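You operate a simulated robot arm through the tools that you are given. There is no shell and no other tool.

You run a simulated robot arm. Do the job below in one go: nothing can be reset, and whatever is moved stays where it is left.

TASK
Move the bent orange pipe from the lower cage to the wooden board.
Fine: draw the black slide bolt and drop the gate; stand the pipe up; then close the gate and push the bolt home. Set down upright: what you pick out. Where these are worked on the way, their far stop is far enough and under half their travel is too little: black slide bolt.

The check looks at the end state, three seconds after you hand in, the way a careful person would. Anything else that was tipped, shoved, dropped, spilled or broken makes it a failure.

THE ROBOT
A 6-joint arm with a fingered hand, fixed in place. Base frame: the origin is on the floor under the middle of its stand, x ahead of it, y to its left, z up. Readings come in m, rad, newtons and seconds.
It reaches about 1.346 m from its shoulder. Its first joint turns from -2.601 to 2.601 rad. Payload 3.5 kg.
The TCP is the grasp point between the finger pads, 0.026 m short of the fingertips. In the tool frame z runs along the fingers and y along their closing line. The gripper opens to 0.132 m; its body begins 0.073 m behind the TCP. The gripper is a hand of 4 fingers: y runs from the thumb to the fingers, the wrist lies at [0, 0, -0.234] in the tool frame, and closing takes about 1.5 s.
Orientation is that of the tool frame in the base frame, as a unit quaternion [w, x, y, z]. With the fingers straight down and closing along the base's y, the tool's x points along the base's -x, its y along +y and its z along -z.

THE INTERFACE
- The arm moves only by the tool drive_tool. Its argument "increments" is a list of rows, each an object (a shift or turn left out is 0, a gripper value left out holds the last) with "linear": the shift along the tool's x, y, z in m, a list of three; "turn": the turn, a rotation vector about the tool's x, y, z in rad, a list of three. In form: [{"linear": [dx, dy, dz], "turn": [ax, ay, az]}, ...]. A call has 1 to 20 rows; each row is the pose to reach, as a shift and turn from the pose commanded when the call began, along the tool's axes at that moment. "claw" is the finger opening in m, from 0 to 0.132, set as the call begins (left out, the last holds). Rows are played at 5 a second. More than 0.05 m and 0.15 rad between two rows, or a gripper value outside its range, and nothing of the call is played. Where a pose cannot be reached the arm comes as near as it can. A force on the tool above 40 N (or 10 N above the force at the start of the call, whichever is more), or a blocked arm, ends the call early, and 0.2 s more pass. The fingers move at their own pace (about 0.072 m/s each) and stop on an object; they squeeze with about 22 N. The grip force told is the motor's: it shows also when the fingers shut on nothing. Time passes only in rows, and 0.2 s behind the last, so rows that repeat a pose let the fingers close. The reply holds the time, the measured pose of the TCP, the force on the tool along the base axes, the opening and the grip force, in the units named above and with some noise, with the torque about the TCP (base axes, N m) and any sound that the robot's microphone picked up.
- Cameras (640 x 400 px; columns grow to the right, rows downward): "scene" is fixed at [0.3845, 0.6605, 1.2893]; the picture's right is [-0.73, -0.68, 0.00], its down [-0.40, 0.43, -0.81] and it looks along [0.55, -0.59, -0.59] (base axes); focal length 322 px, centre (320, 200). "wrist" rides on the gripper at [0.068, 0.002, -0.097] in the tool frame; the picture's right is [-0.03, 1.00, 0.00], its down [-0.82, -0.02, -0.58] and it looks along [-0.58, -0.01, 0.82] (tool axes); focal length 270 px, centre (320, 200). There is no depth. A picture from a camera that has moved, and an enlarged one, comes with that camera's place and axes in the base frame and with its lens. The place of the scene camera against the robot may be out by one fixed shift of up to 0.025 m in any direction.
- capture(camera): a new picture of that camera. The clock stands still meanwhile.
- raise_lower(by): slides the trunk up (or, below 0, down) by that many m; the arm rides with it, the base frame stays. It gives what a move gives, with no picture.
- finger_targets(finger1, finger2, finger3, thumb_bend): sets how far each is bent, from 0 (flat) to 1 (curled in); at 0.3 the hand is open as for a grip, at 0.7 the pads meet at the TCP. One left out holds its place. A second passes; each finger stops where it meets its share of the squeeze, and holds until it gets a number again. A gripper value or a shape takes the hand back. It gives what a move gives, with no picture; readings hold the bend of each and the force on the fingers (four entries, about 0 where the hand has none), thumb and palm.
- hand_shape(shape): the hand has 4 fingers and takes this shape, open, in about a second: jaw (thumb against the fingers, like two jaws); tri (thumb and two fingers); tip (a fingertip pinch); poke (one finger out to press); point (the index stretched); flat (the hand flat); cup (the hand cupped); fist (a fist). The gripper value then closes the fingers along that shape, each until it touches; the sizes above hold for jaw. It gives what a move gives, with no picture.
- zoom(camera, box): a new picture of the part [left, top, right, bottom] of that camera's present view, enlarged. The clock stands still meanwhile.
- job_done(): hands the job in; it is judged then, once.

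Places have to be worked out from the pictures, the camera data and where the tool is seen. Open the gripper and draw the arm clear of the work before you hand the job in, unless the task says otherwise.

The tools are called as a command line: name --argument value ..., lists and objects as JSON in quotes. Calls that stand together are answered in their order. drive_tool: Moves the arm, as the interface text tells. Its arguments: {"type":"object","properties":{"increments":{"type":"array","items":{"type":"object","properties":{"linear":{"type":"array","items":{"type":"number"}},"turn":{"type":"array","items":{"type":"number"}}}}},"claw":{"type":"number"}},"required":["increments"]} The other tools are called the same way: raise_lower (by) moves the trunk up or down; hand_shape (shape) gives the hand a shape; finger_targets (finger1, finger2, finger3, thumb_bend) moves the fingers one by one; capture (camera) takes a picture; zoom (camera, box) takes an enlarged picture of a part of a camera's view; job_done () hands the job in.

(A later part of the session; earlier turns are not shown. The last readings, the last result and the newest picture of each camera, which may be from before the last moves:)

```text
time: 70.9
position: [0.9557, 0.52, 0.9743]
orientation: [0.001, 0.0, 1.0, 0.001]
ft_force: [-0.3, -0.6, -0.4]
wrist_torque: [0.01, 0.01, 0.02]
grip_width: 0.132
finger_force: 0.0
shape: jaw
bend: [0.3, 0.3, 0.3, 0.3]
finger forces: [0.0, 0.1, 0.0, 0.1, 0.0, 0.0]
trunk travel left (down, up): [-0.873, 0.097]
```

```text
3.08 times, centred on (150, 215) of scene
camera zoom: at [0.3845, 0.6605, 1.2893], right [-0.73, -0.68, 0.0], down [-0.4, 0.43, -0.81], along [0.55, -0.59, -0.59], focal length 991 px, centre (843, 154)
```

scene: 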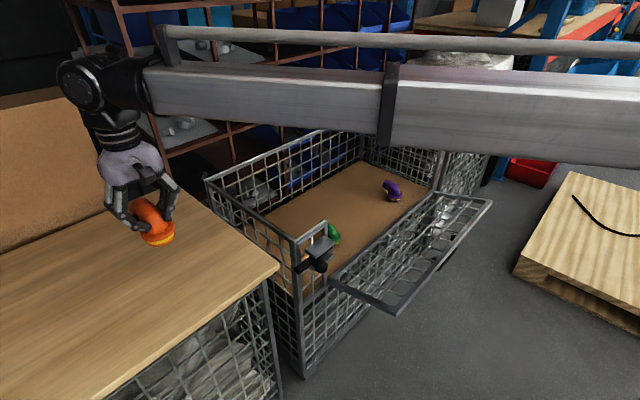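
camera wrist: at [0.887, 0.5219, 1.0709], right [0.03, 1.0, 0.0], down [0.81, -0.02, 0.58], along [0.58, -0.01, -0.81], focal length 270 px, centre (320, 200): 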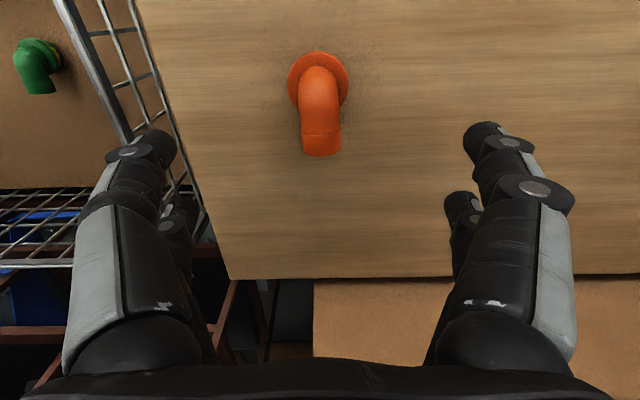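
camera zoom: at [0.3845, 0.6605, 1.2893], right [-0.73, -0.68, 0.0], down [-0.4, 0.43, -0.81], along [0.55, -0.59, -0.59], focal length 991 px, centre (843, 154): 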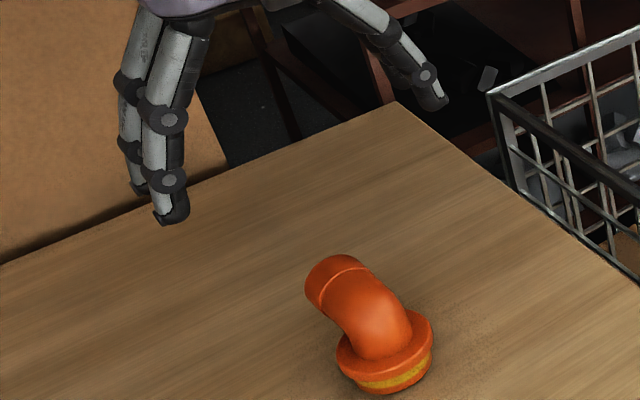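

The pipe stands upright on the board. Next is closing the gate: I carry the hand back over the gate's free edge with the 90° turn, staying high, and look down at the rail.

drive_tool --increments '[{"linear": [0.0178, -0.036, 0], "turn": [0, 0, 0.0785]}, {"linear": [0.0356, -0.072, 0], "turn": [0, 0, 0.157]}, {"linear": [0.0534, -0.108, 0], "turn": [0, 0, 0.2356]}, {"linear": [0.0712, -0.144, 0], "turn": [0, 0, 0.3142]}, {"linear": [0.089, -0.18, 0], "turn": [0, 0, 0.3927]}, {"linear": [0.1068, -0.216, 0], "turn": [0, 0, 0.4712]}, {"linear": [0.1246, -0.252, 0], "turn": [0, 0, 0.5498]}, {"linear": [0.1424, -0.288, 0], "turn": [0, 0, 0.6283]}, {"linear": [0.1602, -0.324, 0], "turn": [0, 0, 0.7069]}, {"linear": [0.178, -0.36, 0], "turn": [0, 0, 0.7854]}, {"linear": [0.1958, -0.396, 0], "turn": [0, 0, 0.8639]}, {"linear": [0.2136, -0.432, 0], "turn": [0, 0, 0.9425]}, {"linear": [0.2314, -0.468, 0], "turn": [0, 0, 1.021]}, {"linear": [0.2492, -0.504, 0], "turn": [0, 0, 1.0996]}, {"linear": [0.267, -0.54, 0], "turn": [0, 0, 1.1781]}, {"linear": [0.2848, -0.576, 0], "turn": [0, 0, 1.2566]}, {"linear": [0.3026, -0.612, 0], "turn": [0, 0, 1.3352]}, {"linear": [0.3204, -0.648, 0], "turn": [0, 0, 1.4137]}, {"linear": [0.3382, -0.684, 0], "turn": [0, 0, 1.4923]}, {"linear": [0.356, -0.72, 0], "turn": [0, 0, 1.5708]}]'

capture --camera "wrist"

capture --camera "scene"

```text
time: 75.1
position: [0.5988, -0.2007, 0.9726]
orientation: [0.001, 0.708, 0.707, 0.0]
ft_force: [0.1, -0.1, -0.2]
wrist_torque: [0.01, -0.01, 0.0]
grip_width: 0.1318
finger_force: 0.0
shape: jaw
bend: [0.3, 0.3, 0.3, 0.3]
finger forces: [0.0, 0.0, 0.1, 0.0, 0.0, 0.0]
trunk travel left (down, up): [-0.873, 0.097]
```

```text
taken
camera wrist: at [0.6008, -0.1326, 1.0713], right [1.0, -0.03, 0.0], down [-0.02, -0.82, 0.58], along [-0.01, -0.58, -0.82], focal length 270 px, centre (320, 200)
```

wrist: 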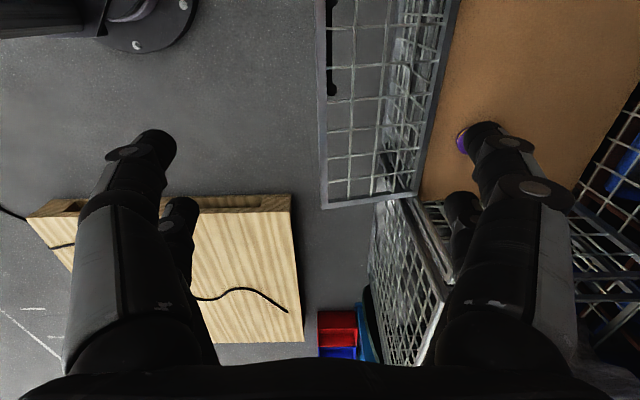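

```text
taken
```

scene: 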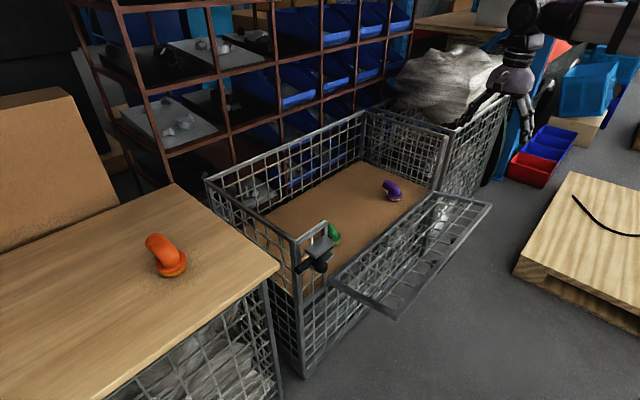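

The gate still hangs where I left it. I zoom in to see where its rail and wires are.

zoom --camera "wrist" --box '[300, 0, 470, 210]'

zoom --camera "scene" --box '[290, 170, 510, 330]'

```text
1.90 times, centred on (385, 105) of wrist
camera zoom: at [0.6008, -0.1326, 1.0713], right [1.0, -0.03, 0.0], down [-0.02, -0.82, 0.58], along [-0.01, -0.58, -0.82], focal length 515 px, centre (196, 381)
```

zoom: 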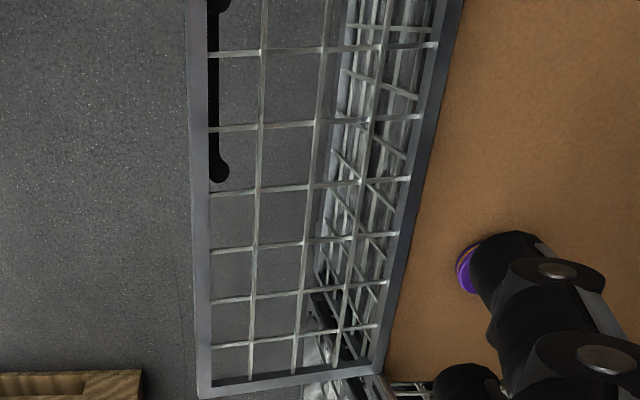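

```text
2.50 times, centred on (400, 250) of scene
camera zoom: at [0.3845, 0.6605, 1.2893], right [-0.73, -0.68, 0.0], down [-0.4, 0.43, -0.81], along [0.55, -0.59, -0.59], focal length 806 px, centre (120, 75)
```

zoom: 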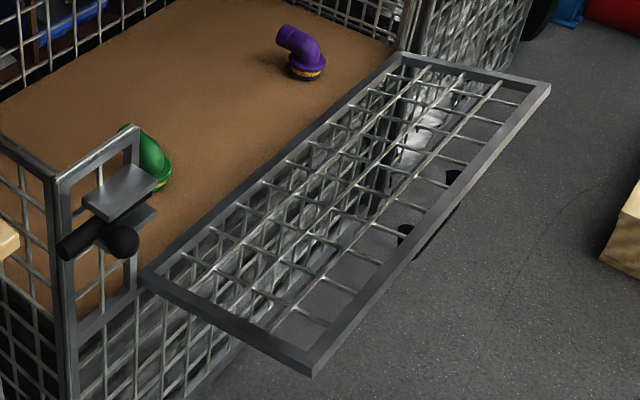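

The gate hangs at roughly 76°, with its free rail near (0.603, y, 0.56). Cross wires lie every 0.0575 m, at y≈-0.271, -0.328 and so on. I will pinch the rail with one wire between the digits, away from the handle, at y≈-0.328: move there, narrow to 0.045 m and lower to look.

drive_tool --increments '[{"linear": [-0.035, 0.002, 0]}, {"linear": [-0.07, 0.004, 0]}, {"linear": [-0.105, 0.004, 0]}, {"linear": [-0.127, 0.004, 0]}, {"linear": [-0.127, 0.004, 0]}]' --claw 0.045

raise_lower --by -0.3

capture --camera "wrist"

zoom --camera "scene" --box '[390, 120, 530, 260]'

```text
time: 76.3
position: [0.6028, -0.3276, 0.9732]
orientation: [0.0, 0.707, 0.707, 0.001]
ft_force: [-0.7, -0.7, 0.5]
wrist_torque: [0.01, -0.02, 0.0]
grip_width: 0.0456
finger_force: 0.0
shape: jaw
bend: [0.73, 0.73, 0.73, 0.7]
finger forces: [0.1, 0.1, 0.0, 0.1, 0.0, 0.1]
trunk travel left (down, up): [-0.873, 0.097]
```

```text
time: 79.3
position: [0.6018, -0.3275, 0.6738]
orientation: [0.001, 0.707, 0.707, 0.001]
ft_force: [0.7, 0.5, 0.3]
wrist_torque: [0.01, 0.01, -0.03]
grip_width: 0.0455
finger_force: 0.1
shape: jaw
bend: [0.73, 0.73, 0.73, 0.7]
finger forces: [0.0, 0.0, 0.0, 0.0, 0.0, 0.0]
trunk travel left (down, up): [-0.573, 0.397]
```

```text
taken
camera wrist: at [0.605, -0.2587, 0.7713], right [1.0, -0.03, 0.0], down [-0.02, -0.82, 0.58], along [-0.01, -0.58, -0.82], focal length 270 px, centre (320, 200)
```

wrist: 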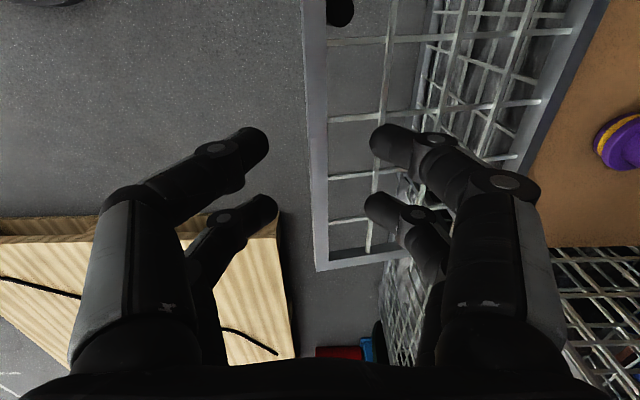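

```text
2.86 times, centred on (460, 190) of scene
camera zoom: at [0.3845, 0.6605, 1.2893], right [-0.73, -0.68, 0.0], down [-0.4, 0.43, -0.81], along [0.55, -0.59, -0.59], focal length 921 px, centre (-80, 229)
```

zoom: 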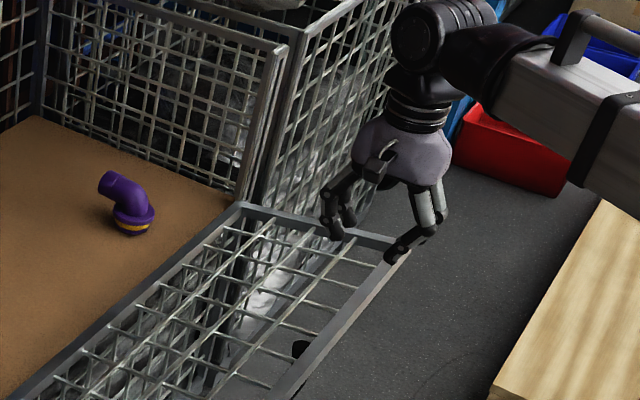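

The rail lies between the digit pairs. I zoom in to check lateral alignment before lowering.

zoom --camera "wrist" --box '[230, 80, 430, 280]'

```text
2.00 times, centred on (330, 180) of wrist
camera zoom: at [0.605, -0.2587, 0.7713], right [1.0, -0.03, 0.0], down [-0.02, -0.82, 0.58], along [-0.01, -0.58, -0.82], focal length 541 px, centre (300, 240)
```

zoom: 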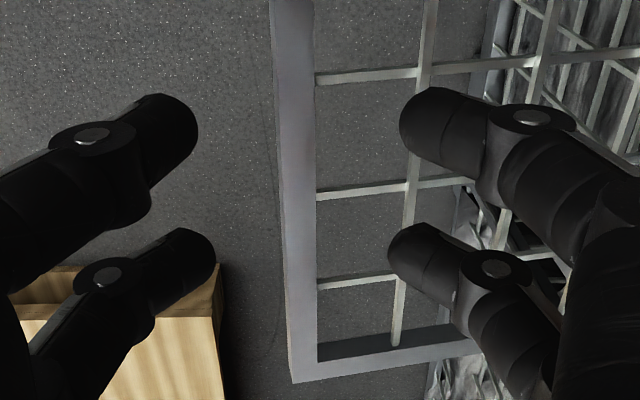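

The rail is centred between the digits (x≈0.602). I shift 5 mm in y to centre on the wire and lower 0.09 m, watching the force.

drive_tool --increments '[{"linear": [-0.005, 0, 0]}, {"linear": [-0.005, 0, 0]}]'

raise_lower --by -0.085

zoom --camera "wrist" --box '[220, 60, 440, 280]'

zoom --camera "scene" --box '[400, 140, 520, 260]'

```text
time: 79.9
position: [0.6034, -0.3305, 0.6737]
orientation: [0.001, 0.707, 0.707, 0.0]
ft_force: [0.4, 0.5, -0.2]
wrist_torque: [-0.02, -0.01, -0.01]
grip_width: 0.0455
finger_force: 0.0
shape: jaw
bend: [0.73, 0.73, 0.73, 0.7]
finger forces: [0.1, 0.0, 0.0, 0.0, 0.1, 0.0]
trunk travel left (down, up): [-0.573, 0.397]
```

```text
time: 81.2
position: [0.6024, -0.331, 0.5894]
orientation: [0.0, 0.707, 0.707, 0.001]
ft_force: [-0.1, 0.5, 0.3]
wrist_torque: [0.01, 0.0, -0.03]
grip_width: 0.0453
finger_force: 0.0
shape: jaw
bend: [0.73, 0.73, 0.73, 0.7]
finger forces: [0.1, 0.0, 0.0, 0.0, 0.1, 0.0]
trunk travel left (down, up): [-0.488, 0.482]
```

```text
1.82 times, centred on (330, 170) of wrist
camera zoom: at [0.605, -0.2638, 0.6863], right [1.0, -0.03, 0.0], down [-0.02, -0.82, 0.58], along [-0.01, -0.58, -0.82], focal length 491 px, centre (302, 254)
```

zoom: 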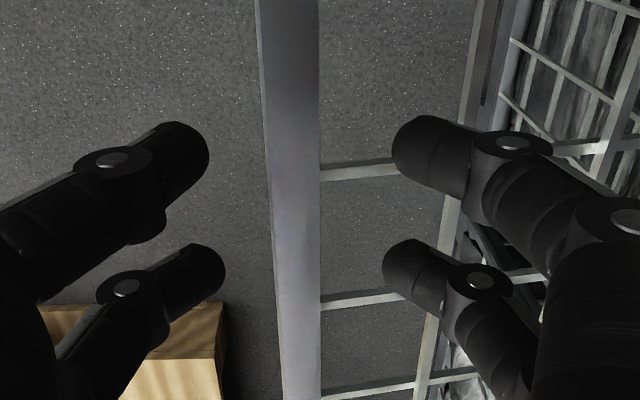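

```text
3.33 times, centred on (460, 200) of scene
camera zoom: at [0.3845, 0.6605, 1.2893], right [-0.73, -0.68, 0.0], down [-0.4, 0.43, -0.81], along [0.55, -0.59, -0.59], focal length 1074 px, centre (-147, 200)
```

zoom: 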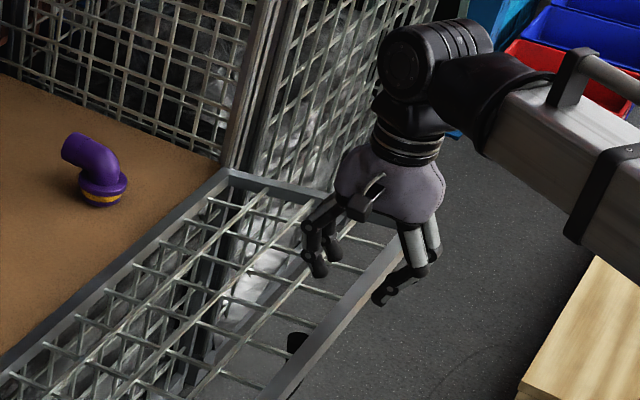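

Triangulating the wires between the last two views puts the gate plane lower than I thought, at z≈0.53 near the rail, with the wire at y≈-0.340. I shift 9 mm in y to straddle that wire and lower 0.045 m.

drive_tool --increments '[{"linear": [-0.009, 0, 0]}, {"linear": [-0.009, 0, 0]}]'

raise_lower --by -0.025

zoom --camera "wrist" --box '[220, 60, 440, 280]'

```text
time: 81.8
position: [0.6029, -0.3413, 0.589]
orientation: [0.001, 0.707, 0.707, 0.0]
ft_force: [0.4, 0.2, -0.2]
wrist_torque: [0.0, 0.0, -0.02]
grip_width: 0.0455
finger_force: 0.1
shape: jaw
bend: [0.73, 0.73, 0.73, 0.7]
finger forces: [0.0, 0.1, 0.0, 0.0, 0.1, 0.0]
trunk travel left (down, up): [-0.488, 0.482]
```

```text
time: 82.5
position: [0.6035, -0.3414, 0.5634]
orientation: [0.001, 0.707, 0.707, 0.0]
ft_force: [-0.2, 0.4, -0.4]
wrist_torque: [-0.01, 0.01, 0.01]
grip_width: 0.0454
finger_force: 0.1
shape: jaw
bend: [0.73, 0.73, 0.73, 0.7]
finger forces: [0.1, 0.1, 0.1, 0.0, 0.0, 0.0]
trunk travel left (down, up): [-0.463, 0.507]
```

```text
1.82 times, centred on (330, 170) of wrist
camera zoom: at [0.6049, -0.2731, 0.6612], right [1.0, -0.03, 0.0], down [-0.02, -0.82, 0.58], along [-0.01, -0.58, -0.82], focal length 491 px, centre (302, 254)
```

zoom: 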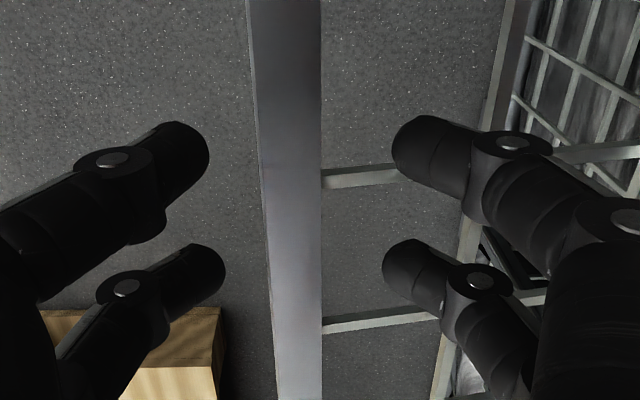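

The wire at y≈-0.341 now sits right between the two digits. I lower another 2.5 cm so the rail is enclosed.

raise_lower --by -0.024

zoom --camera "wrist" --box '[220, 60, 440, 280]'

zoom --camera "scene" --box '[400, 150, 520, 270]'

```text
time: 83.2
position: [0.6031, -0.3418, 0.5406]
orientation: [0.001, 0.707, 0.707, 0.001]
ft_force: [0.9, -0.7, 0.1]
wrist_torque: [-0.03, 0.01, 0.02]
grip_width: 0.0452
finger_force: 0.0
shape: jaw
bend: [0.74, 0.74, 0.73, 0.7]
finger forces: [0.1, 0.0, 0.0, 0.0, 0.0, 0.0]
trunk travel left (down, up): [-0.439, 0.531]
```

```text
1.82 times, centred on (330, 170) of wrist
camera zoom: at [0.6049, -0.2731, 0.6372], right [1.0, -0.03, 0.0], down [-0.02, -0.82, 0.58], along [-0.01, -0.58, -0.82], focal length 491 px, centre (302, 254)
```

zoom: 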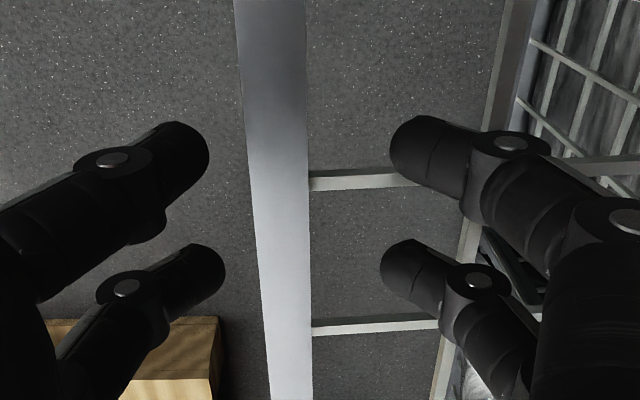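

```text
3.33 times, centred on (460, 210) of scene
camera zoom: at [0.3845, 0.6605, 1.2893], right [-0.73, -0.68, 0.0], down [-0.4, 0.43, -0.81], along [0.55, -0.59, -0.59], focal length 1074 px, centre (-147, 167)
```

zoom: 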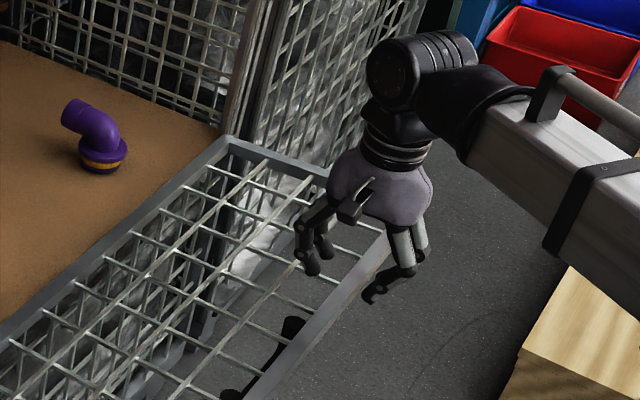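

The gate sank about 2.5 cm along with the hand, so a +x digit must have touched the wire; the pair's midpoint seems to be about 5 mm further -y than I assumed. I raise 1.5 cm, recentre (+6 mm y, -5 mm x) and look.

raise_lower --by 0.015

drive_tool --increments '[{"linear": [0.006, -0.005, 0]}, {"linear": [0.006, -0.005, 0]}]'

zoom --camera "wrist" --box '[220, 60, 440, 280]'

zoom --camera "scene" --box '[290, 170, 510, 330]'

```text
time: 83.8
position: [0.6028, -0.3405, 0.5544]
orientation: [0.001, 0.707, 0.707, 0.001]
ft_force: [0.6, 0.8, -0.2]
wrist_torque: [-0.04, -0.03, 0.01]
grip_width: 0.0454
finger_force: 0.1
shape: jaw
bend: [0.74, 0.74, 0.73, 0.7]
finger forces: [0.1, 0.1, 0.0, 0.1, 0.1, 0.0]
trunk travel left (down, up): [-0.454, 0.516]
```

```text
time: 84.4
position: [0.5983, -0.3352, 0.5543]
orientation: [0.001, 0.707, 0.707, 0.0]
ft_force: [0.6, 0.4, 0.4]
wrist_torque: [-0.02, -0.01, -0.03]
grip_width: 0.0449
finger_force: 0.1
shape: jaw
bend: [0.74, 0.74, 0.73, 0.7]
finger forces: [0.1, 0.1, 0.0, 0.0, 0.0, 0.0]
trunk travel left (down, up): [-0.454, 0.516]
```

```text
1.82 times, centred on (330, 170) of wrist
camera zoom: at [0.6002, -0.2672, 0.6522], right [1.0, -0.03, 0.0], down [-0.02, -0.82, 0.58], along [-0.01, -0.58, -0.82], focal length 491 px, centre (302, 254)
```

zoom: 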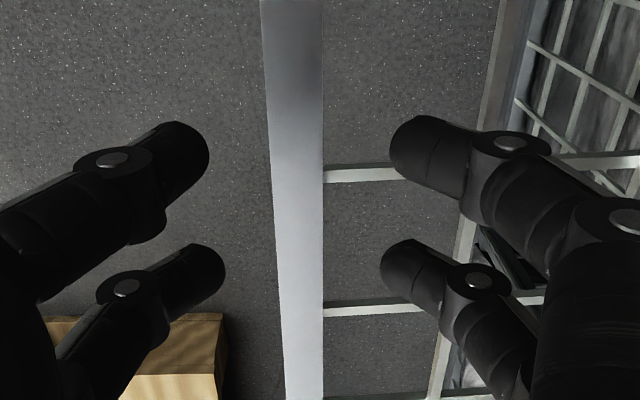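

```text
2.50 times, centred on (400, 250) of scene
camera zoom: at [0.3845, 0.6605, 1.2893], right [-0.73, -0.68, 0.0], down [-0.4, 0.43, -0.81], along [0.55, -0.59, -0.59], focal length 806 px, centre (120, 75)
```

zoom: 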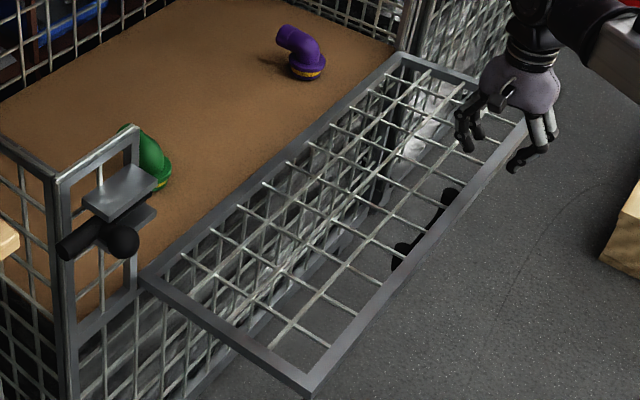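

The gate now hangs at about 90°, and it apparently creeps slowly under its own weight. I lower in 1 cm steps and compare pictures to find when something touches it.

raise_lower --by -0.012

zoom --camera "wrist" --box '[220, 60, 440, 280]'

zoom --camera "scene" --box '[430, 150, 510, 240]'

```text
time: 85.0
position: [0.5985, -0.3354, 0.5429]
orientation: [0.001, 0.707, 0.707, 0.001]
ft_force: [0.1, -0.9, 0.0]
wrist_torque: [0.0, 0.01, -0.03]
grip_width: 0.0455
finger_force: 0.1
shape: jaw
bend: [0.74, 0.74, 0.73, 0.7]
finger forces: [0.0, 0.0, 0.0, 0.0, 0.0, 0.1]
trunk travel left (down, up): [-0.442, 0.528]
```

```text
1.82 times, centred on (330, 170) of wrist
camera zoom: at [0.6002, -0.2672, 0.6402], right [1.0, -0.03, 0.0], down [-0.02, -0.82, 0.58], along [-0.01, -0.58, -0.82], focal length 491 px, centre (302, 254)
```

zoom: 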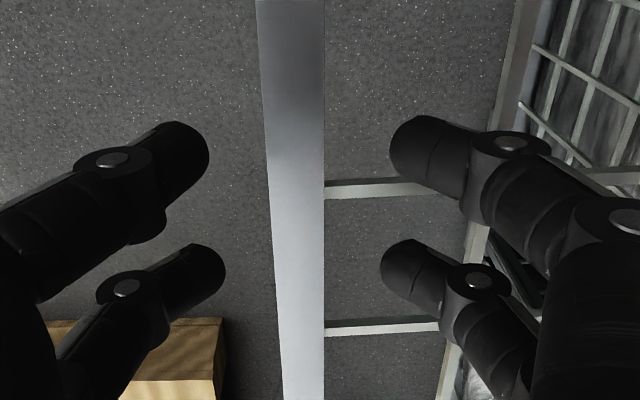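

```text
4.44 times, centred on (470, 195) of scene
camera zoom: at [0.3845, 0.6605, 1.2893], right [-0.73, -0.68, 0.0], down [-0.4, 0.43, -0.81], along [0.55, -0.59, -0.59], focal length 1432 px, centre (-347, 222)
```

zoom: 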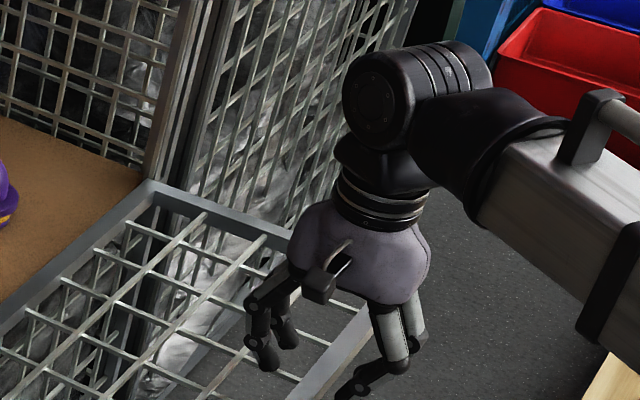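

No contact so far: the wires shifted as expected and the gate plane is at z≈0.505. I lower another 1.5 cm, which should take the tips through the mesh beside the rail.

raise_lower --by -0.015

zoom --camera "wrist" --box '[220, 60, 440, 280]'

zoom --camera "scene" --box '[290, 170, 510, 330]'

```text
time: 85.6
position: [0.6002, -0.3346, 0.5301]
orientation: [0.005, 0.708, 0.707, 0.003]
ft_force: [4.5, 0.6, 34.5]
wrist_torque: [0.03, -1.08, 0.0]
grip_width: 0.0464
finger_force: 0.1
shape: jaw
bend: [0.77, 0.77, 0.73, 0.7]
finger forces: [17.4, 16.9, 0.0, 0.1, 0.0, 0.0]
trunk travel left (down, up): [-0.427, 0.543]
stopped: the force on the tool passed its limit at 44 N (the readings are from after the stop); the commanded pose is now the measured one
```

```text
1.82 times, centred on (330, 170) of wrist
camera zoom: at [0.6013, -0.267, 0.6274], right [1.0, -0.02, 0.01], down [-0.03, -0.81, 0.58], along [0.0, -0.58, -0.82], focal length 491 px, centre (302, 254)
```

zoom: 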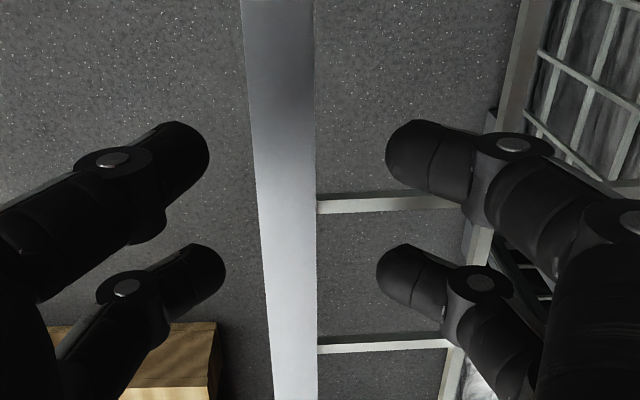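

```text
2.50 times, centred on (400, 250) of scene
camera zoom: at [0.3845, 0.6605, 1.2893], right [-0.73, -0.68, 0.0], down [-0.4, 0.43, -0.81], along [0.55, -0.59, -0.59], focal length 806 px, centre (120, 75)
```

zoom: 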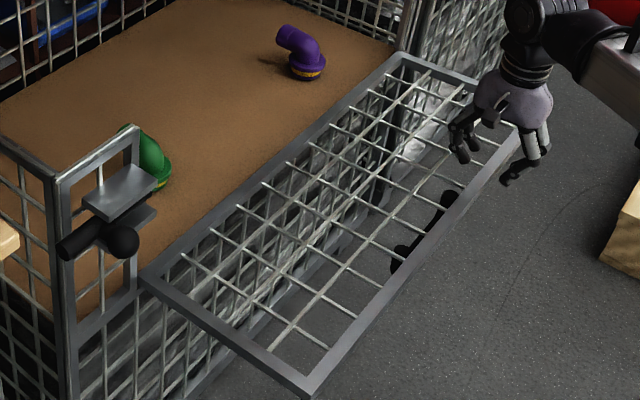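

That stop shows the gate is at its lower limit (about 90°) and that its mesh is solid to the digits, so pinching through it is not possible. I lift off, and will instead lift the gate from below with the closed hand pointing along +y under its -y end. First I go up and out past that end.

raise_lower --by 0.1

drive_tool --increments '[{"linear": [-0.039, 0.002, 0]}, {"linear": [-0.078, 0.004, 0]}, {"linear": [-0.117, 0.006, 0]}, {"linear": [-0.156, 0.008, 0]}, {"linear": [-0.195, 0.01, 0]}, {"linear": [-0.234, 0.012, 0]}, {"linear": [-0.273, 0.014, 0]}, {"linear": [-0.312, 0.016, 0]}, {"linear": [-0.351, 0.018, 0]}, {"linear": [-0.39, 0.02, 0]}, {"linear": [-0.43, 0.02, 0]}, {"linear": [-0.467, 0.02, 0]}]' --claw 0.0

capture --camera "scene"

capture --camera "wrist"

```text
time: 86.9
position: [0.6008, -0.3364, 0.6278]
orientation: [0.003, 0.707, 0.707, 0.003]
ft_force: [0.4, 0.5, 0.6]
wrist_torque: [0.03, -0.04, 0.02]
grip_width: 0.0452
finger_force: 0.2
shape: jaw
bend: [0.74, 0.74, 0.73, 0.7]
finger forces: [0.0, 0.1, 0.1, 0.0, 0.1, 0.1]
trunk travel left (down, up): [-0.527, 0.443]
```

```text
time: 89.5
position: [0.62, -0.8056, 0.6287]
orientation: [0.003, 0.707, 0.707, 0.003]
ft_force: [-0.2, -0.2, -0.7]
wrist_torque: [-0.03, 0.03, 0.01]
grip_width: 0.0
finger_force: 21.8
shape: jaw
bend: [0.62, 0.63, 0.63, 0.7]
finger forces: [0.0, 0.1, 0.1, 0.0, 0.1, 0.0]
trunk travel left (down, up): [-0.527, 0.443]
```

```text
taken
```

scene: 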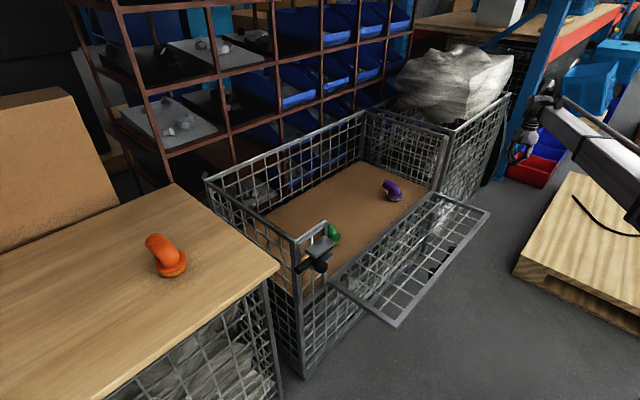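

```text
taken
camera wrist: at [0.6206, -0.7363, 0.7255], right [1.0, -0.02, 0.01], down [-0.02, -0.82, 0.58], along [-0.01, -0.58, -0.82], focal length 270 px, centre (320, 200)
```

wrist: 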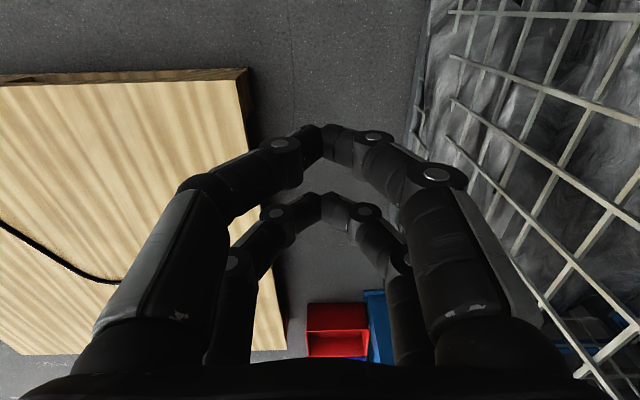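

The hand is clear beyond the gate's end and closed. I now rotate it to point along +y with the wrist held still.

drive_tool --increments '[{"linear": [0.0305, 0, -0.002], "turn": [0, 0.1309, 0]}, {"linear": [0.0606, 0, -0.008], "turn": [0, 0.2618, 0]}, {"linear": [0.0895, 0, -0.0178], "turn": [0, 0.3927, 0]}, {"linear": [0.117, 0, -0.0314], "turn": [0, 0.5236, 0]}, {"linear": [0.1425, 0, -0.0484], "turn": [0, 0.6545, 0]}, {"linear": [0.1655, 0, -0.0685], "turn": [0, 0.7854, 0]}, {"linear": [0.1856, 0, -0.0915], "turn": [0, 0.9163, 0]}, {"linear": [0.2027, 0, -0.117], "turn": [0, 1.0472, 0]}, {"linear": [0.2162, 0, -0.1445], "turn": [0, 1.1781, 0]}, {"linear": [0.226, 0, -0.1734], "turn": [0, 1.309, 0]}, {"linear": [0.232, 0, -0.2035], "turn": [0, 1.4399, 0]}, {"linear": [0.234, 0, -0.234], "turn": [0, 1.5708, 0]}]'

capture --camera "scene"

capture --camera "wrist"

```text
time: 92.1
position: [0.7961, -0.4171, 0.8581]
orientation: [-0.407, 0.576, 0.421, 0.571]
ft_force: [0.5, 0.0, -0.2]
wrist_torque: [0.0, -0.01, 0.04]
grip_width: 0.0
finger_force: 21.9
shape: jaw
bend: [0.62, 0.63, 0.63, 0.7]
finger forces: [0.1, 0.1, 0.0, 0.0, 0.0, 0.0]
out of reach, approached as far as the arm can: row 5, 6, 7, 8, 9, 10, 11, 12
trunk travel left (down, up): [-0.527, 0.443]
```

```text
taken
```

scene: 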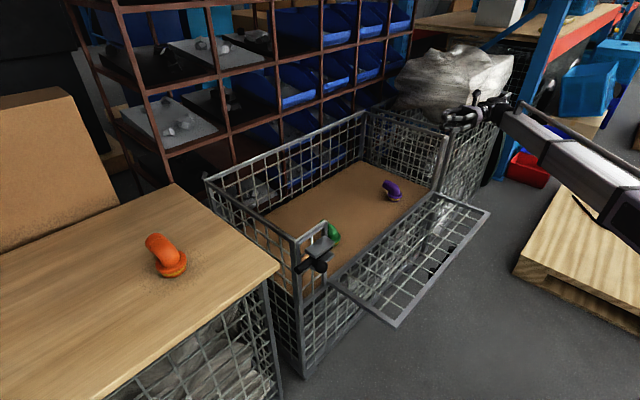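

```text
taken
camera wrist: at [0.7671, -0.509, 0.9282], right [0.95, -0.32, -0.01], down [-0.2, -0.56, -0.81], along [0.25, 0.77, -0.59], focal length 270 px, centre (320, 200)
```

wrist: 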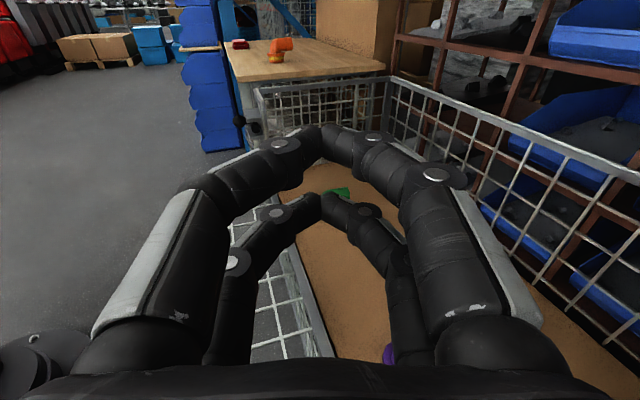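

The horizontal heading is limited to about 90° off the forearm, so pure +y is not possible, but roughly 60° should be. I turn to heading 60° and move to (0.72, -0.58), outside the gate's end and still high.

drive_tool --increments '[{"linear": [0, -0.0042, -0.0358], "turn": [-0.0405, 0, 0]}, {"linear": [0, -0.0084, -0.0715], "turn": [-0.081, 0, 0]}, {"linear": [0, -0.0125, -0.1073], "turn": [-0.1215, 0, 0]}, {"linear": [0, -0.0167, -0.143], "turn": [-0.162, 0, 0]}, {"linear": [0, -0.0209, -0.1788], "turn": [-0.2025, 0, 0]}, {"linear": [0, -0.0209, -0.1788], "turn": [-0.2025, 0, 0]}]'

capture --camera "scene"

```text
time: 93.5
position: [0.7201, -0.5821, 0.8585]
orientation: [-0.346, 0.613, 0.362, 0.61]
ft_force: [-0.7, 0.4, 0.3]
wrist_torque: [0.02, -0.02, -0.01]
grip_width: 0.0
finger_force: 22.3
shape: jaw
bend: [0.62, 0.63, 0.63, 0.7]
finger forces: [0.0, 0.0, 0.0, 0.0, 0.0, 0.1]
trunk travel left (down, up): [-0.527, 0.443]
```

```text
taken
```

scene: 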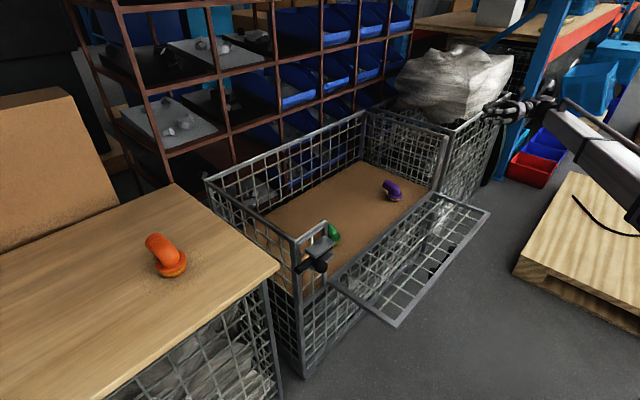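

The 60° heading is reached. Before going low, I test at this safe height whether the under-gate position (0.63, -0.45) is reachable in plan.

drive_tool --increments '[{"linear": [0, -0.036, 0.0173]}, {"linear": [0, -0.072, 0.0347]}, {"linear": [0, -0.108, 0.052]}, {"linear": [0, -0.1439, 0.0693]}, {"linear": [0, -0.1439, 0.0693]}]'

```text
time: 94.7
position: [0.6293, -0.4485, 0.8571]
orientation: [-0.345, 0.615, 0.363, 0.609]
ft_force: [0.2, 0.4, -0.2]
wrist_torque: [0.01, 0.02, 0.0]
grip_width: 0.0
finger_force: 21.8
shape: jaw
bend: [0.62, 0.63, 0.63, 0.7]
finger forces: [0.0, 0.1, 0.0, 0.0, 0.0, 0.1]
trunk travel left (down, up): [-0.527, 0.443]
```

It is reachable. I go back outside the gate's end, lower 0.418 m, which should put the hand below the gate plane at z≈0.44, and look.

drive_tool --increments '[{"linear": [0, 0.036, -0.0173]}, {"linear": [0, 0.072, -0.0347]}, {"linear": [0, 0.108, -0.052]}, {"linear": [0, 0.1439, -0.0693]}, {"linear": [0, 0.1439, -0.0693]}]'

raise_lower --by -0.2

raise_lower --by -0.218

capture --camera "wrist"

zoom --camera "scene" --box '[370, 130, 610, 330]'

```text
time: 95.9
position: [0.7206, -0.5815, 0.8581]
orientation: [-0.346, 0.614, 0.362, 0.611]
ft_force: [0.1, -0.7, 0.3]
wrist_torque: [-0.02, 0.0, 0.01]
grip_width: 0.0
finger_force: 21.4
shape: jaw
bend: [0.62, 0.63, 0.63, 0.7]
finger forces: [0.0, 0.1, 0.0, 0.0, 0.0, 0.0]
trunk travel left (down, up): [-0.527, 0.443]
```

```text
time: 98.1
position: [0.7199, -0.5804, 0.6579]
orientation: [-0.345, 0.614, 0.361, 0.611]
ft_force: [0.1, -0.2, 0.4]
wrist_torque: [0.0, 0.01, 0.02]
grip_width: 0.0
finger_force: 21.6
shape: jaw
bend: [0.62, 0.63, 0.63, 0.7]
finger forces: [0.1, 0.0, 0.1, 0.1, 0.0, 0.0]
trunk travel left (down, up): [-0.327, 0.643]
```

```text
time: 100.4
position: [0.7208, -0.5807, 0.4392]
orientation: [-0.346, 0.614, 0.362, 0.611]
ft_force: [0.4, 1.0, -1.3]
wrist_torque: [-0.01, 0.03, 0.02]
grip_width: 0.0001
finger_force: 21.9
shape: jaw
bend: [0.62, 0.63, 0.63, 0.7]
finger forces: [0.0, 0.1, 0.1, 0.0, 0.0, 0.1]
trunk travel left (down, up): [-0.109, 0.861]
```

```text
taken
camera wrist: at [0.6731, -0.664, 0.5108], right [0.87, -0.5, -0.01], down [-0.3, -0.51, -0.81], along [0.4, 0.7, -0.59], focal length 270 px, centre (320, 200)
```

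wrist: 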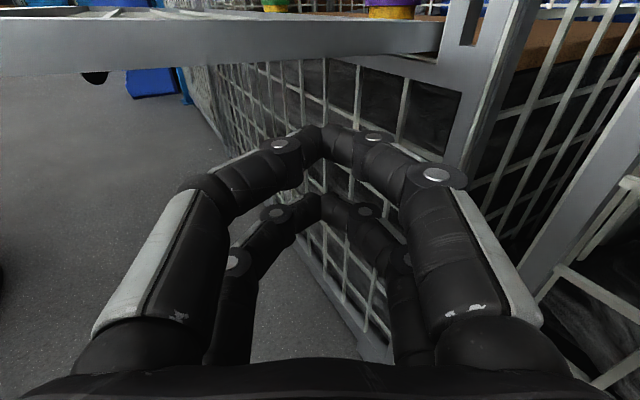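

```text
2.00 times, centred on (490, 230) of scene
camera zoom: at [0.3845, 0.6605, 1.2893], right [-0.73, -0.68, 0.0], down [-0.4, 0.43, -0.81], along [0.55, -0.59, -0.59], focal length 644 px, centre (-20, 140)
```

zoom: 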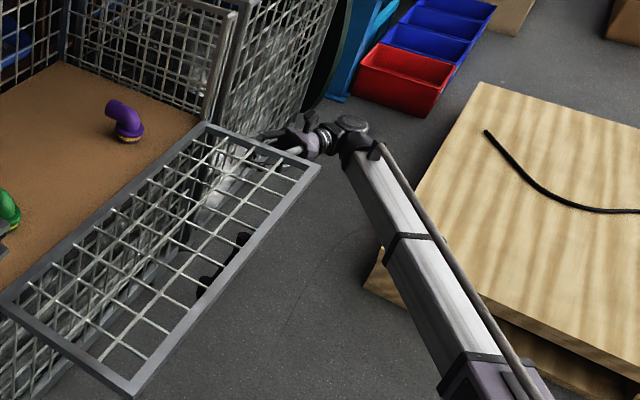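

The gate's end frame spans about z 0.485–0.505, just above the hand. I lower 1 cm more for palm clearance and slide in under the gate's outer corner.

raise_lower --by -0.01

drive_tool --increments '[{"linear": [0, -0.0264, 0.0126]}, {"linear": [0, -0.0528, 0.0252]}, {"linear": [0, -0.0792, 0.0378]}, {"linear": [0, -0.1056, 0.0504]}, {"linear": [0, -0.132, 0.063]}, {"linear": [0, -0.132, 0.063]}]'

capture --camera "wrist"

zoom --camera "scene" --box '[370, 130, 610, 330]'

```text
time: 101.0
position: [0.7202, -0.5812, 0.4301]
orientation: [-0.346, 0.613, 0.362, 0.611]
ft_force: [0.0, -0.6, -0.7]
wrist_torque: [-0.03, 0.0, -0.02]
grip_width: 0.0001
finger_force: 22.0
shape: jaw
bend: [0.62, 0.63, 0.63, 0.7]
finger forces: [0.1, 0.0, 0.1, 0.0, 0.0, 0.1]
trunk travel left (down, up): [-0.099, 0.871]
```

```text
time: 102.4
position: [0.6371, -0.4601, 0.4302]
orientation: [-0.345, 0.615, 0.361, 0.61]
ft_force: [0.5, 0.0, 1.1]
wrist_torque: [0.03, 0.02, -0.02]
grip_width: 0.0
finger_force: 22.3
shape: jaw
bend: [0.62, 0.63, 0.63, 0.7]
finger forces: [0.0, 0.0, 0.1, 0.0, 0.0, 0.0]
out of reach, approached as far as the arm can: row 5, 6
trunk travel left (down, up): [-0.099, 0.871]
```

```text
taken
camera wrist: at [0.5906, -0.5434, 0.5004], right [0.87, -0.5, -0.01], down [-0.3, -0.51, -0.81], along [0.4, 0.7, -0.59], focal length 270 px, centre (320, 200)
```

wrist: 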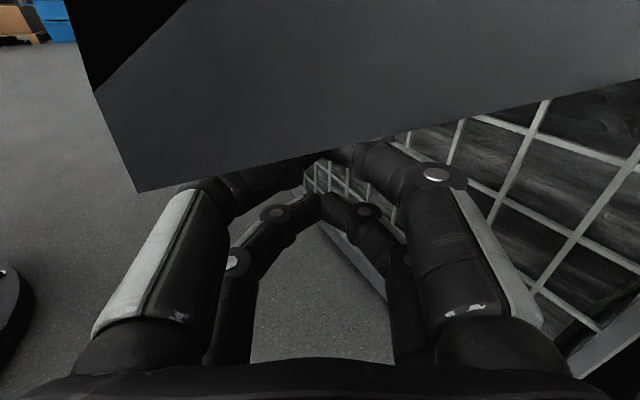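

```text
2.00 times, centred on (490, 230) of scene
camera zoom: at [0.3845, 0.6605, 1.2893], right [-0.73, -0.68, 0.0], down [-0.4, 0.43, -0.81], along [0.55, -0.59, -0.59], focal length 644 px, centre (-20, 140)
```

zoom: 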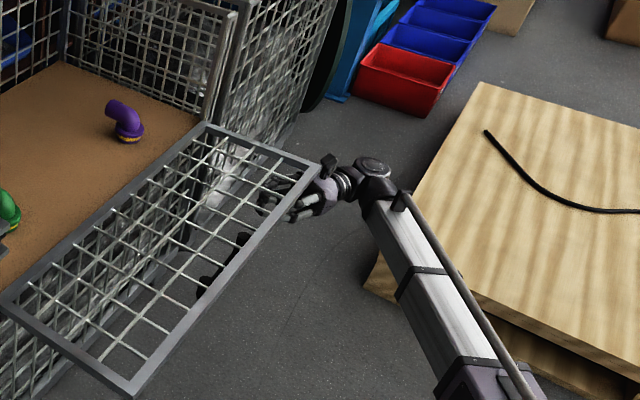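

The digits are under the gate's outer corner, with no contact yet. I raise 4 cm: contact is expected after about 2.5 cm, and then the gate should lift.

raise_lower --by 0.04

capture --camera "wrist"

zoom --camera "scene" --box '[370, 130, 610, 330]'

```text
time: 103.2
position: [0.6387, -0.4606, 0.4694]
orientation: [-0.346, 0.615, 0.36, 0.61]
ft_force: [-1.5, 0.1, -13.5]
wrist_torque: [0.62, 0.14, 0.0]
grip_width: 0.0002
finger_force: 22.0
shape: jaw
bend: [0.62, 0.63, 0.63, 0.7]
finger forces: [13.7, 0.0, 0.0, 0.0, 0.0, 0.4]
trunk travel left (down, up): [-0.139, 0.831]
```

```text
taken
camera wrist: at [0.591, -0.5437, 0.5393], right [0.87, -0.5, -0.01], down [-0.3, -0.51, -0.81], along [0.4, 0.7, -0.59], focal length 270 px, centre (320, 200)
```

wrist: 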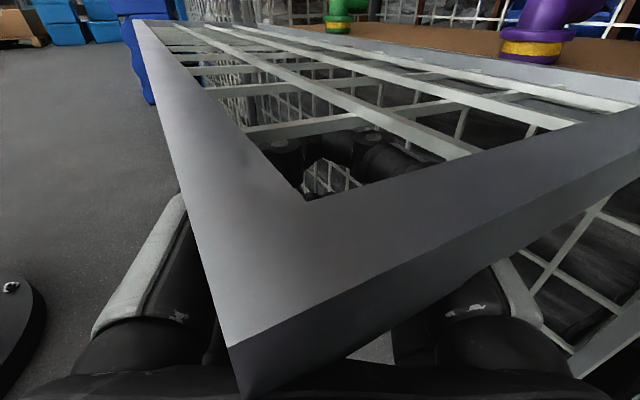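

```text
2.00 times, centred on (490, 230) of scene
camera zoom: at [0.3845, 0.6605, 1.2893], right [-0.73, -0.68, 0.0], down [-0.4, 0.43, -0.81], along [0.55, -0.59, -0.59], focal length 644 px, centre (-20, 140)
```

zoom: 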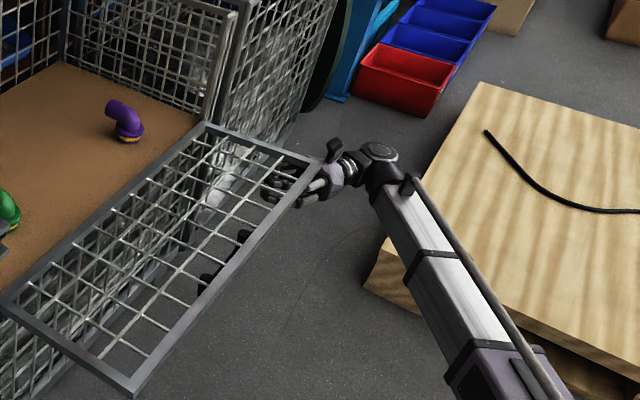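

The gate rests on the upper digit with 13.5 N and is starting to lift. I keep raising.

raise_lower --by 0.03

raise_lower --by 0.03

capture --camera "wrist"

zoom --camera "scene" --box '[330, 130, 570, 330]'

```text
time: 104.0
position: [0.6397, -0.4608, 0.498]
orientation: [-0.344, 0.616, 0.361, 0.61]
ft_force: [5.7, 0.7, -14.5]
wrist_torque: [0.36, 0.46, 0.23]
grip_width: 0.0
finger_force: 23.0
shape: jaw
bend: [0.62, 0.63, 0.63, 0.7]
finger forces: [12.5, 0.0, 0.0, 0.1, 0.0, 0.0]
trunk travel left (down, up): [-0.169, 0.801]
```

```text
time: 104.7
position: [0.6365, -0.4599, 0.5291]
orientation: [-0.345, 0.615, 0.361, 0.611]
ft_force: [0.6, -1.6, -12.3]
wrist_torque: [0.24, 0.33, 0.02]
grip_width: 0.0
finger_force: 21.9
shape: jaw
bend: [0.62, 0.63, 0.63, 0.7]
finger forces: [11.5, 0.0, 0.0, 0.1, 0.1, 0.1]
trunk travel left (down, up): [-0.199, 0.771]
```

```text
taken
camera wrist: at [0.5907, -0.544, 0.5998], right [0.87, -0.5, -0.01], down [-0.3, -0.51, -0.81], along [0.4, 0.7, -0.59], focal length 270 px, centre (320, 200)
```

wrist: 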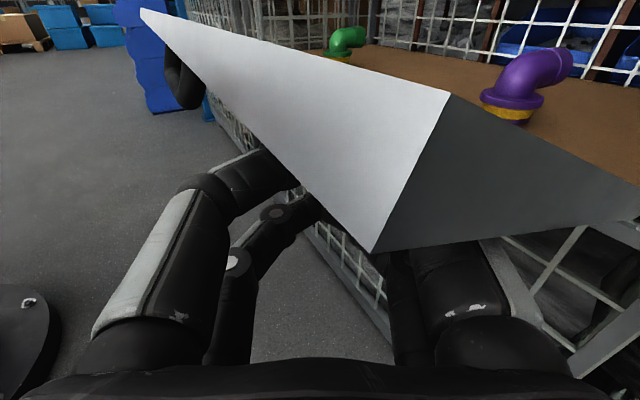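

```text
2.00 times, centred on (450, 230) of scene
camera zoom: at [0.3845, 0.6605, 1.2893], right [-0.73, -0.68, 0.0], down [-0.4, 0.43, -0.81], along [0.55, -0.59, -0.59], focal length 644 px, centre (60, 140)
```

zoom: 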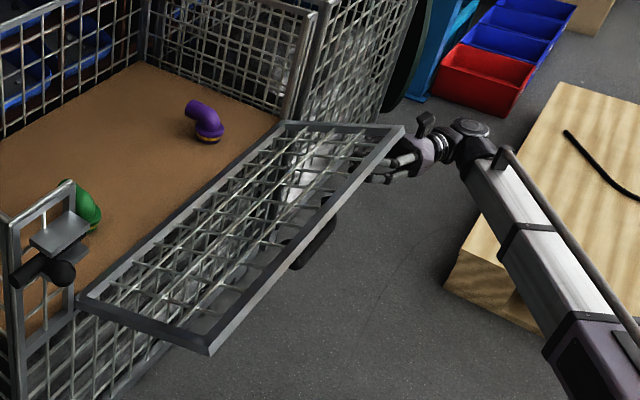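

The gate is lifting nicely and is now about 70° open. I raise another 3 cm, shift 2 cm toward the hinge, and raise again.

raise_lower --by 0.03

drive_tool --increments '[{"linear": [0, 0.0087, 0.005]}, {"linear": [0, 0.0173, 0.01]}]'

raise_lower --by 0.03

capture --camera "wrist"

zoom --camera "scene" --box '[330, 110, 570, 310]'

```text
time: 105.5
position: [0.6375, -0.4609, 0.5595]
orientation: [-0.345, 0.614, 0.362, 0.611]
ft_force: [-1.6, 1.2, -9.3]
wrist_torque: [0.05, 0.19, -0.02]
grip_width: 0.0
finger_force: 22.1
shape: jaw
bend: [0.62, 0.63, 0.63, 0.7]
finger forces: [9.6, 0.1, 0.0, 0.1, 0.1, 0.0]
trunk travel left (down, up): [-0.229, 0.741]
```

```text
time: 106.1
position: [0.6565, -0.4594, 0.5592]
orientation: [-0.345, 0.615, 0.362, 0.61]
ft_force: [-15.6, 1.0, -12.0]
wrist_torque: [0.2, -0.13, -0.29]
grip_width: 0.0001
finger_force: 22.2
shape: jaw
bend: [0.62, 0.63, 0.63, 0.7]
finger forces: [18.4, 0.0, 0.0, 0.0, 0.1, 0.0]
trunk travel left (down, up): [-0.229, 0.741]
```

```text
time: 106.8
position: [0.6575, -0.4607, 0.59]
orientation: [-0.345, 0.614, 0.362, 0.611]
ft_force: [-3.8, 0.0, -6.6]
wrist_torque: [0.04, 0.1, -0.02]
grip_width: 0.0
finger_force: 22.0
shape: jaw
bend: [0.62, 0.63, 0.63, 0.7]
finger forces: [8.0, 0.0, 0.1, 0.0, 0.0, 0.0]
trunk travel left (down, up): [-0.259, 0.711]
```

```text
taken
camera wrist: at [0.6113, -0.5439, 0.6606], right [0.87, -0.5, -0.01], down [-0.3, -0.51, -0.81], along [0.4, 0.7, -0.59], focal length 270 px, centre (320, 200)
```

wrist: 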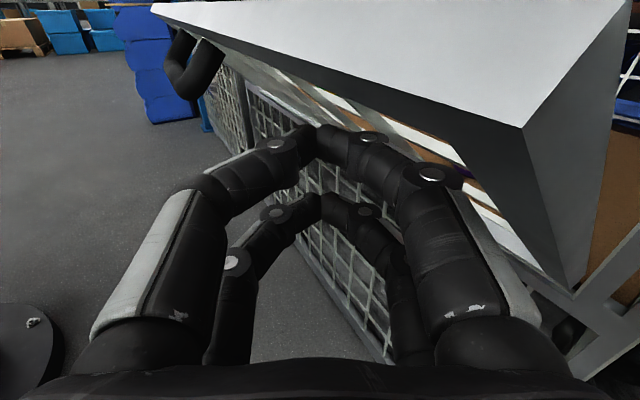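

```text
2.00 times, centred on (450, 210) of scene
camera zoom: at [0.3845, 0.6605, 1.2893], right [-0.73, -0.68, 0.0], down [-0.4, 0.43, -0.81], along [0.55, -0.59, -0.59], focal length 644 px, centre (60, 180)
```

zoom: 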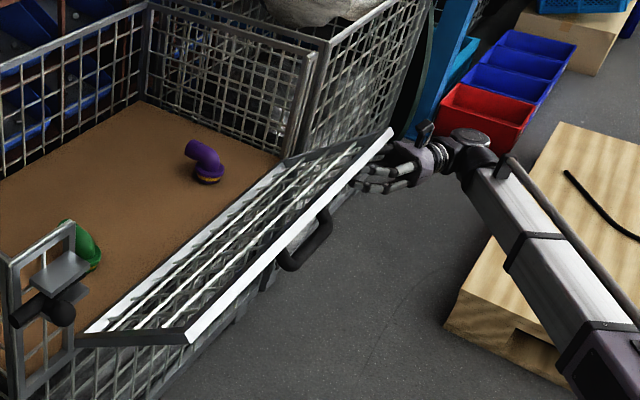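

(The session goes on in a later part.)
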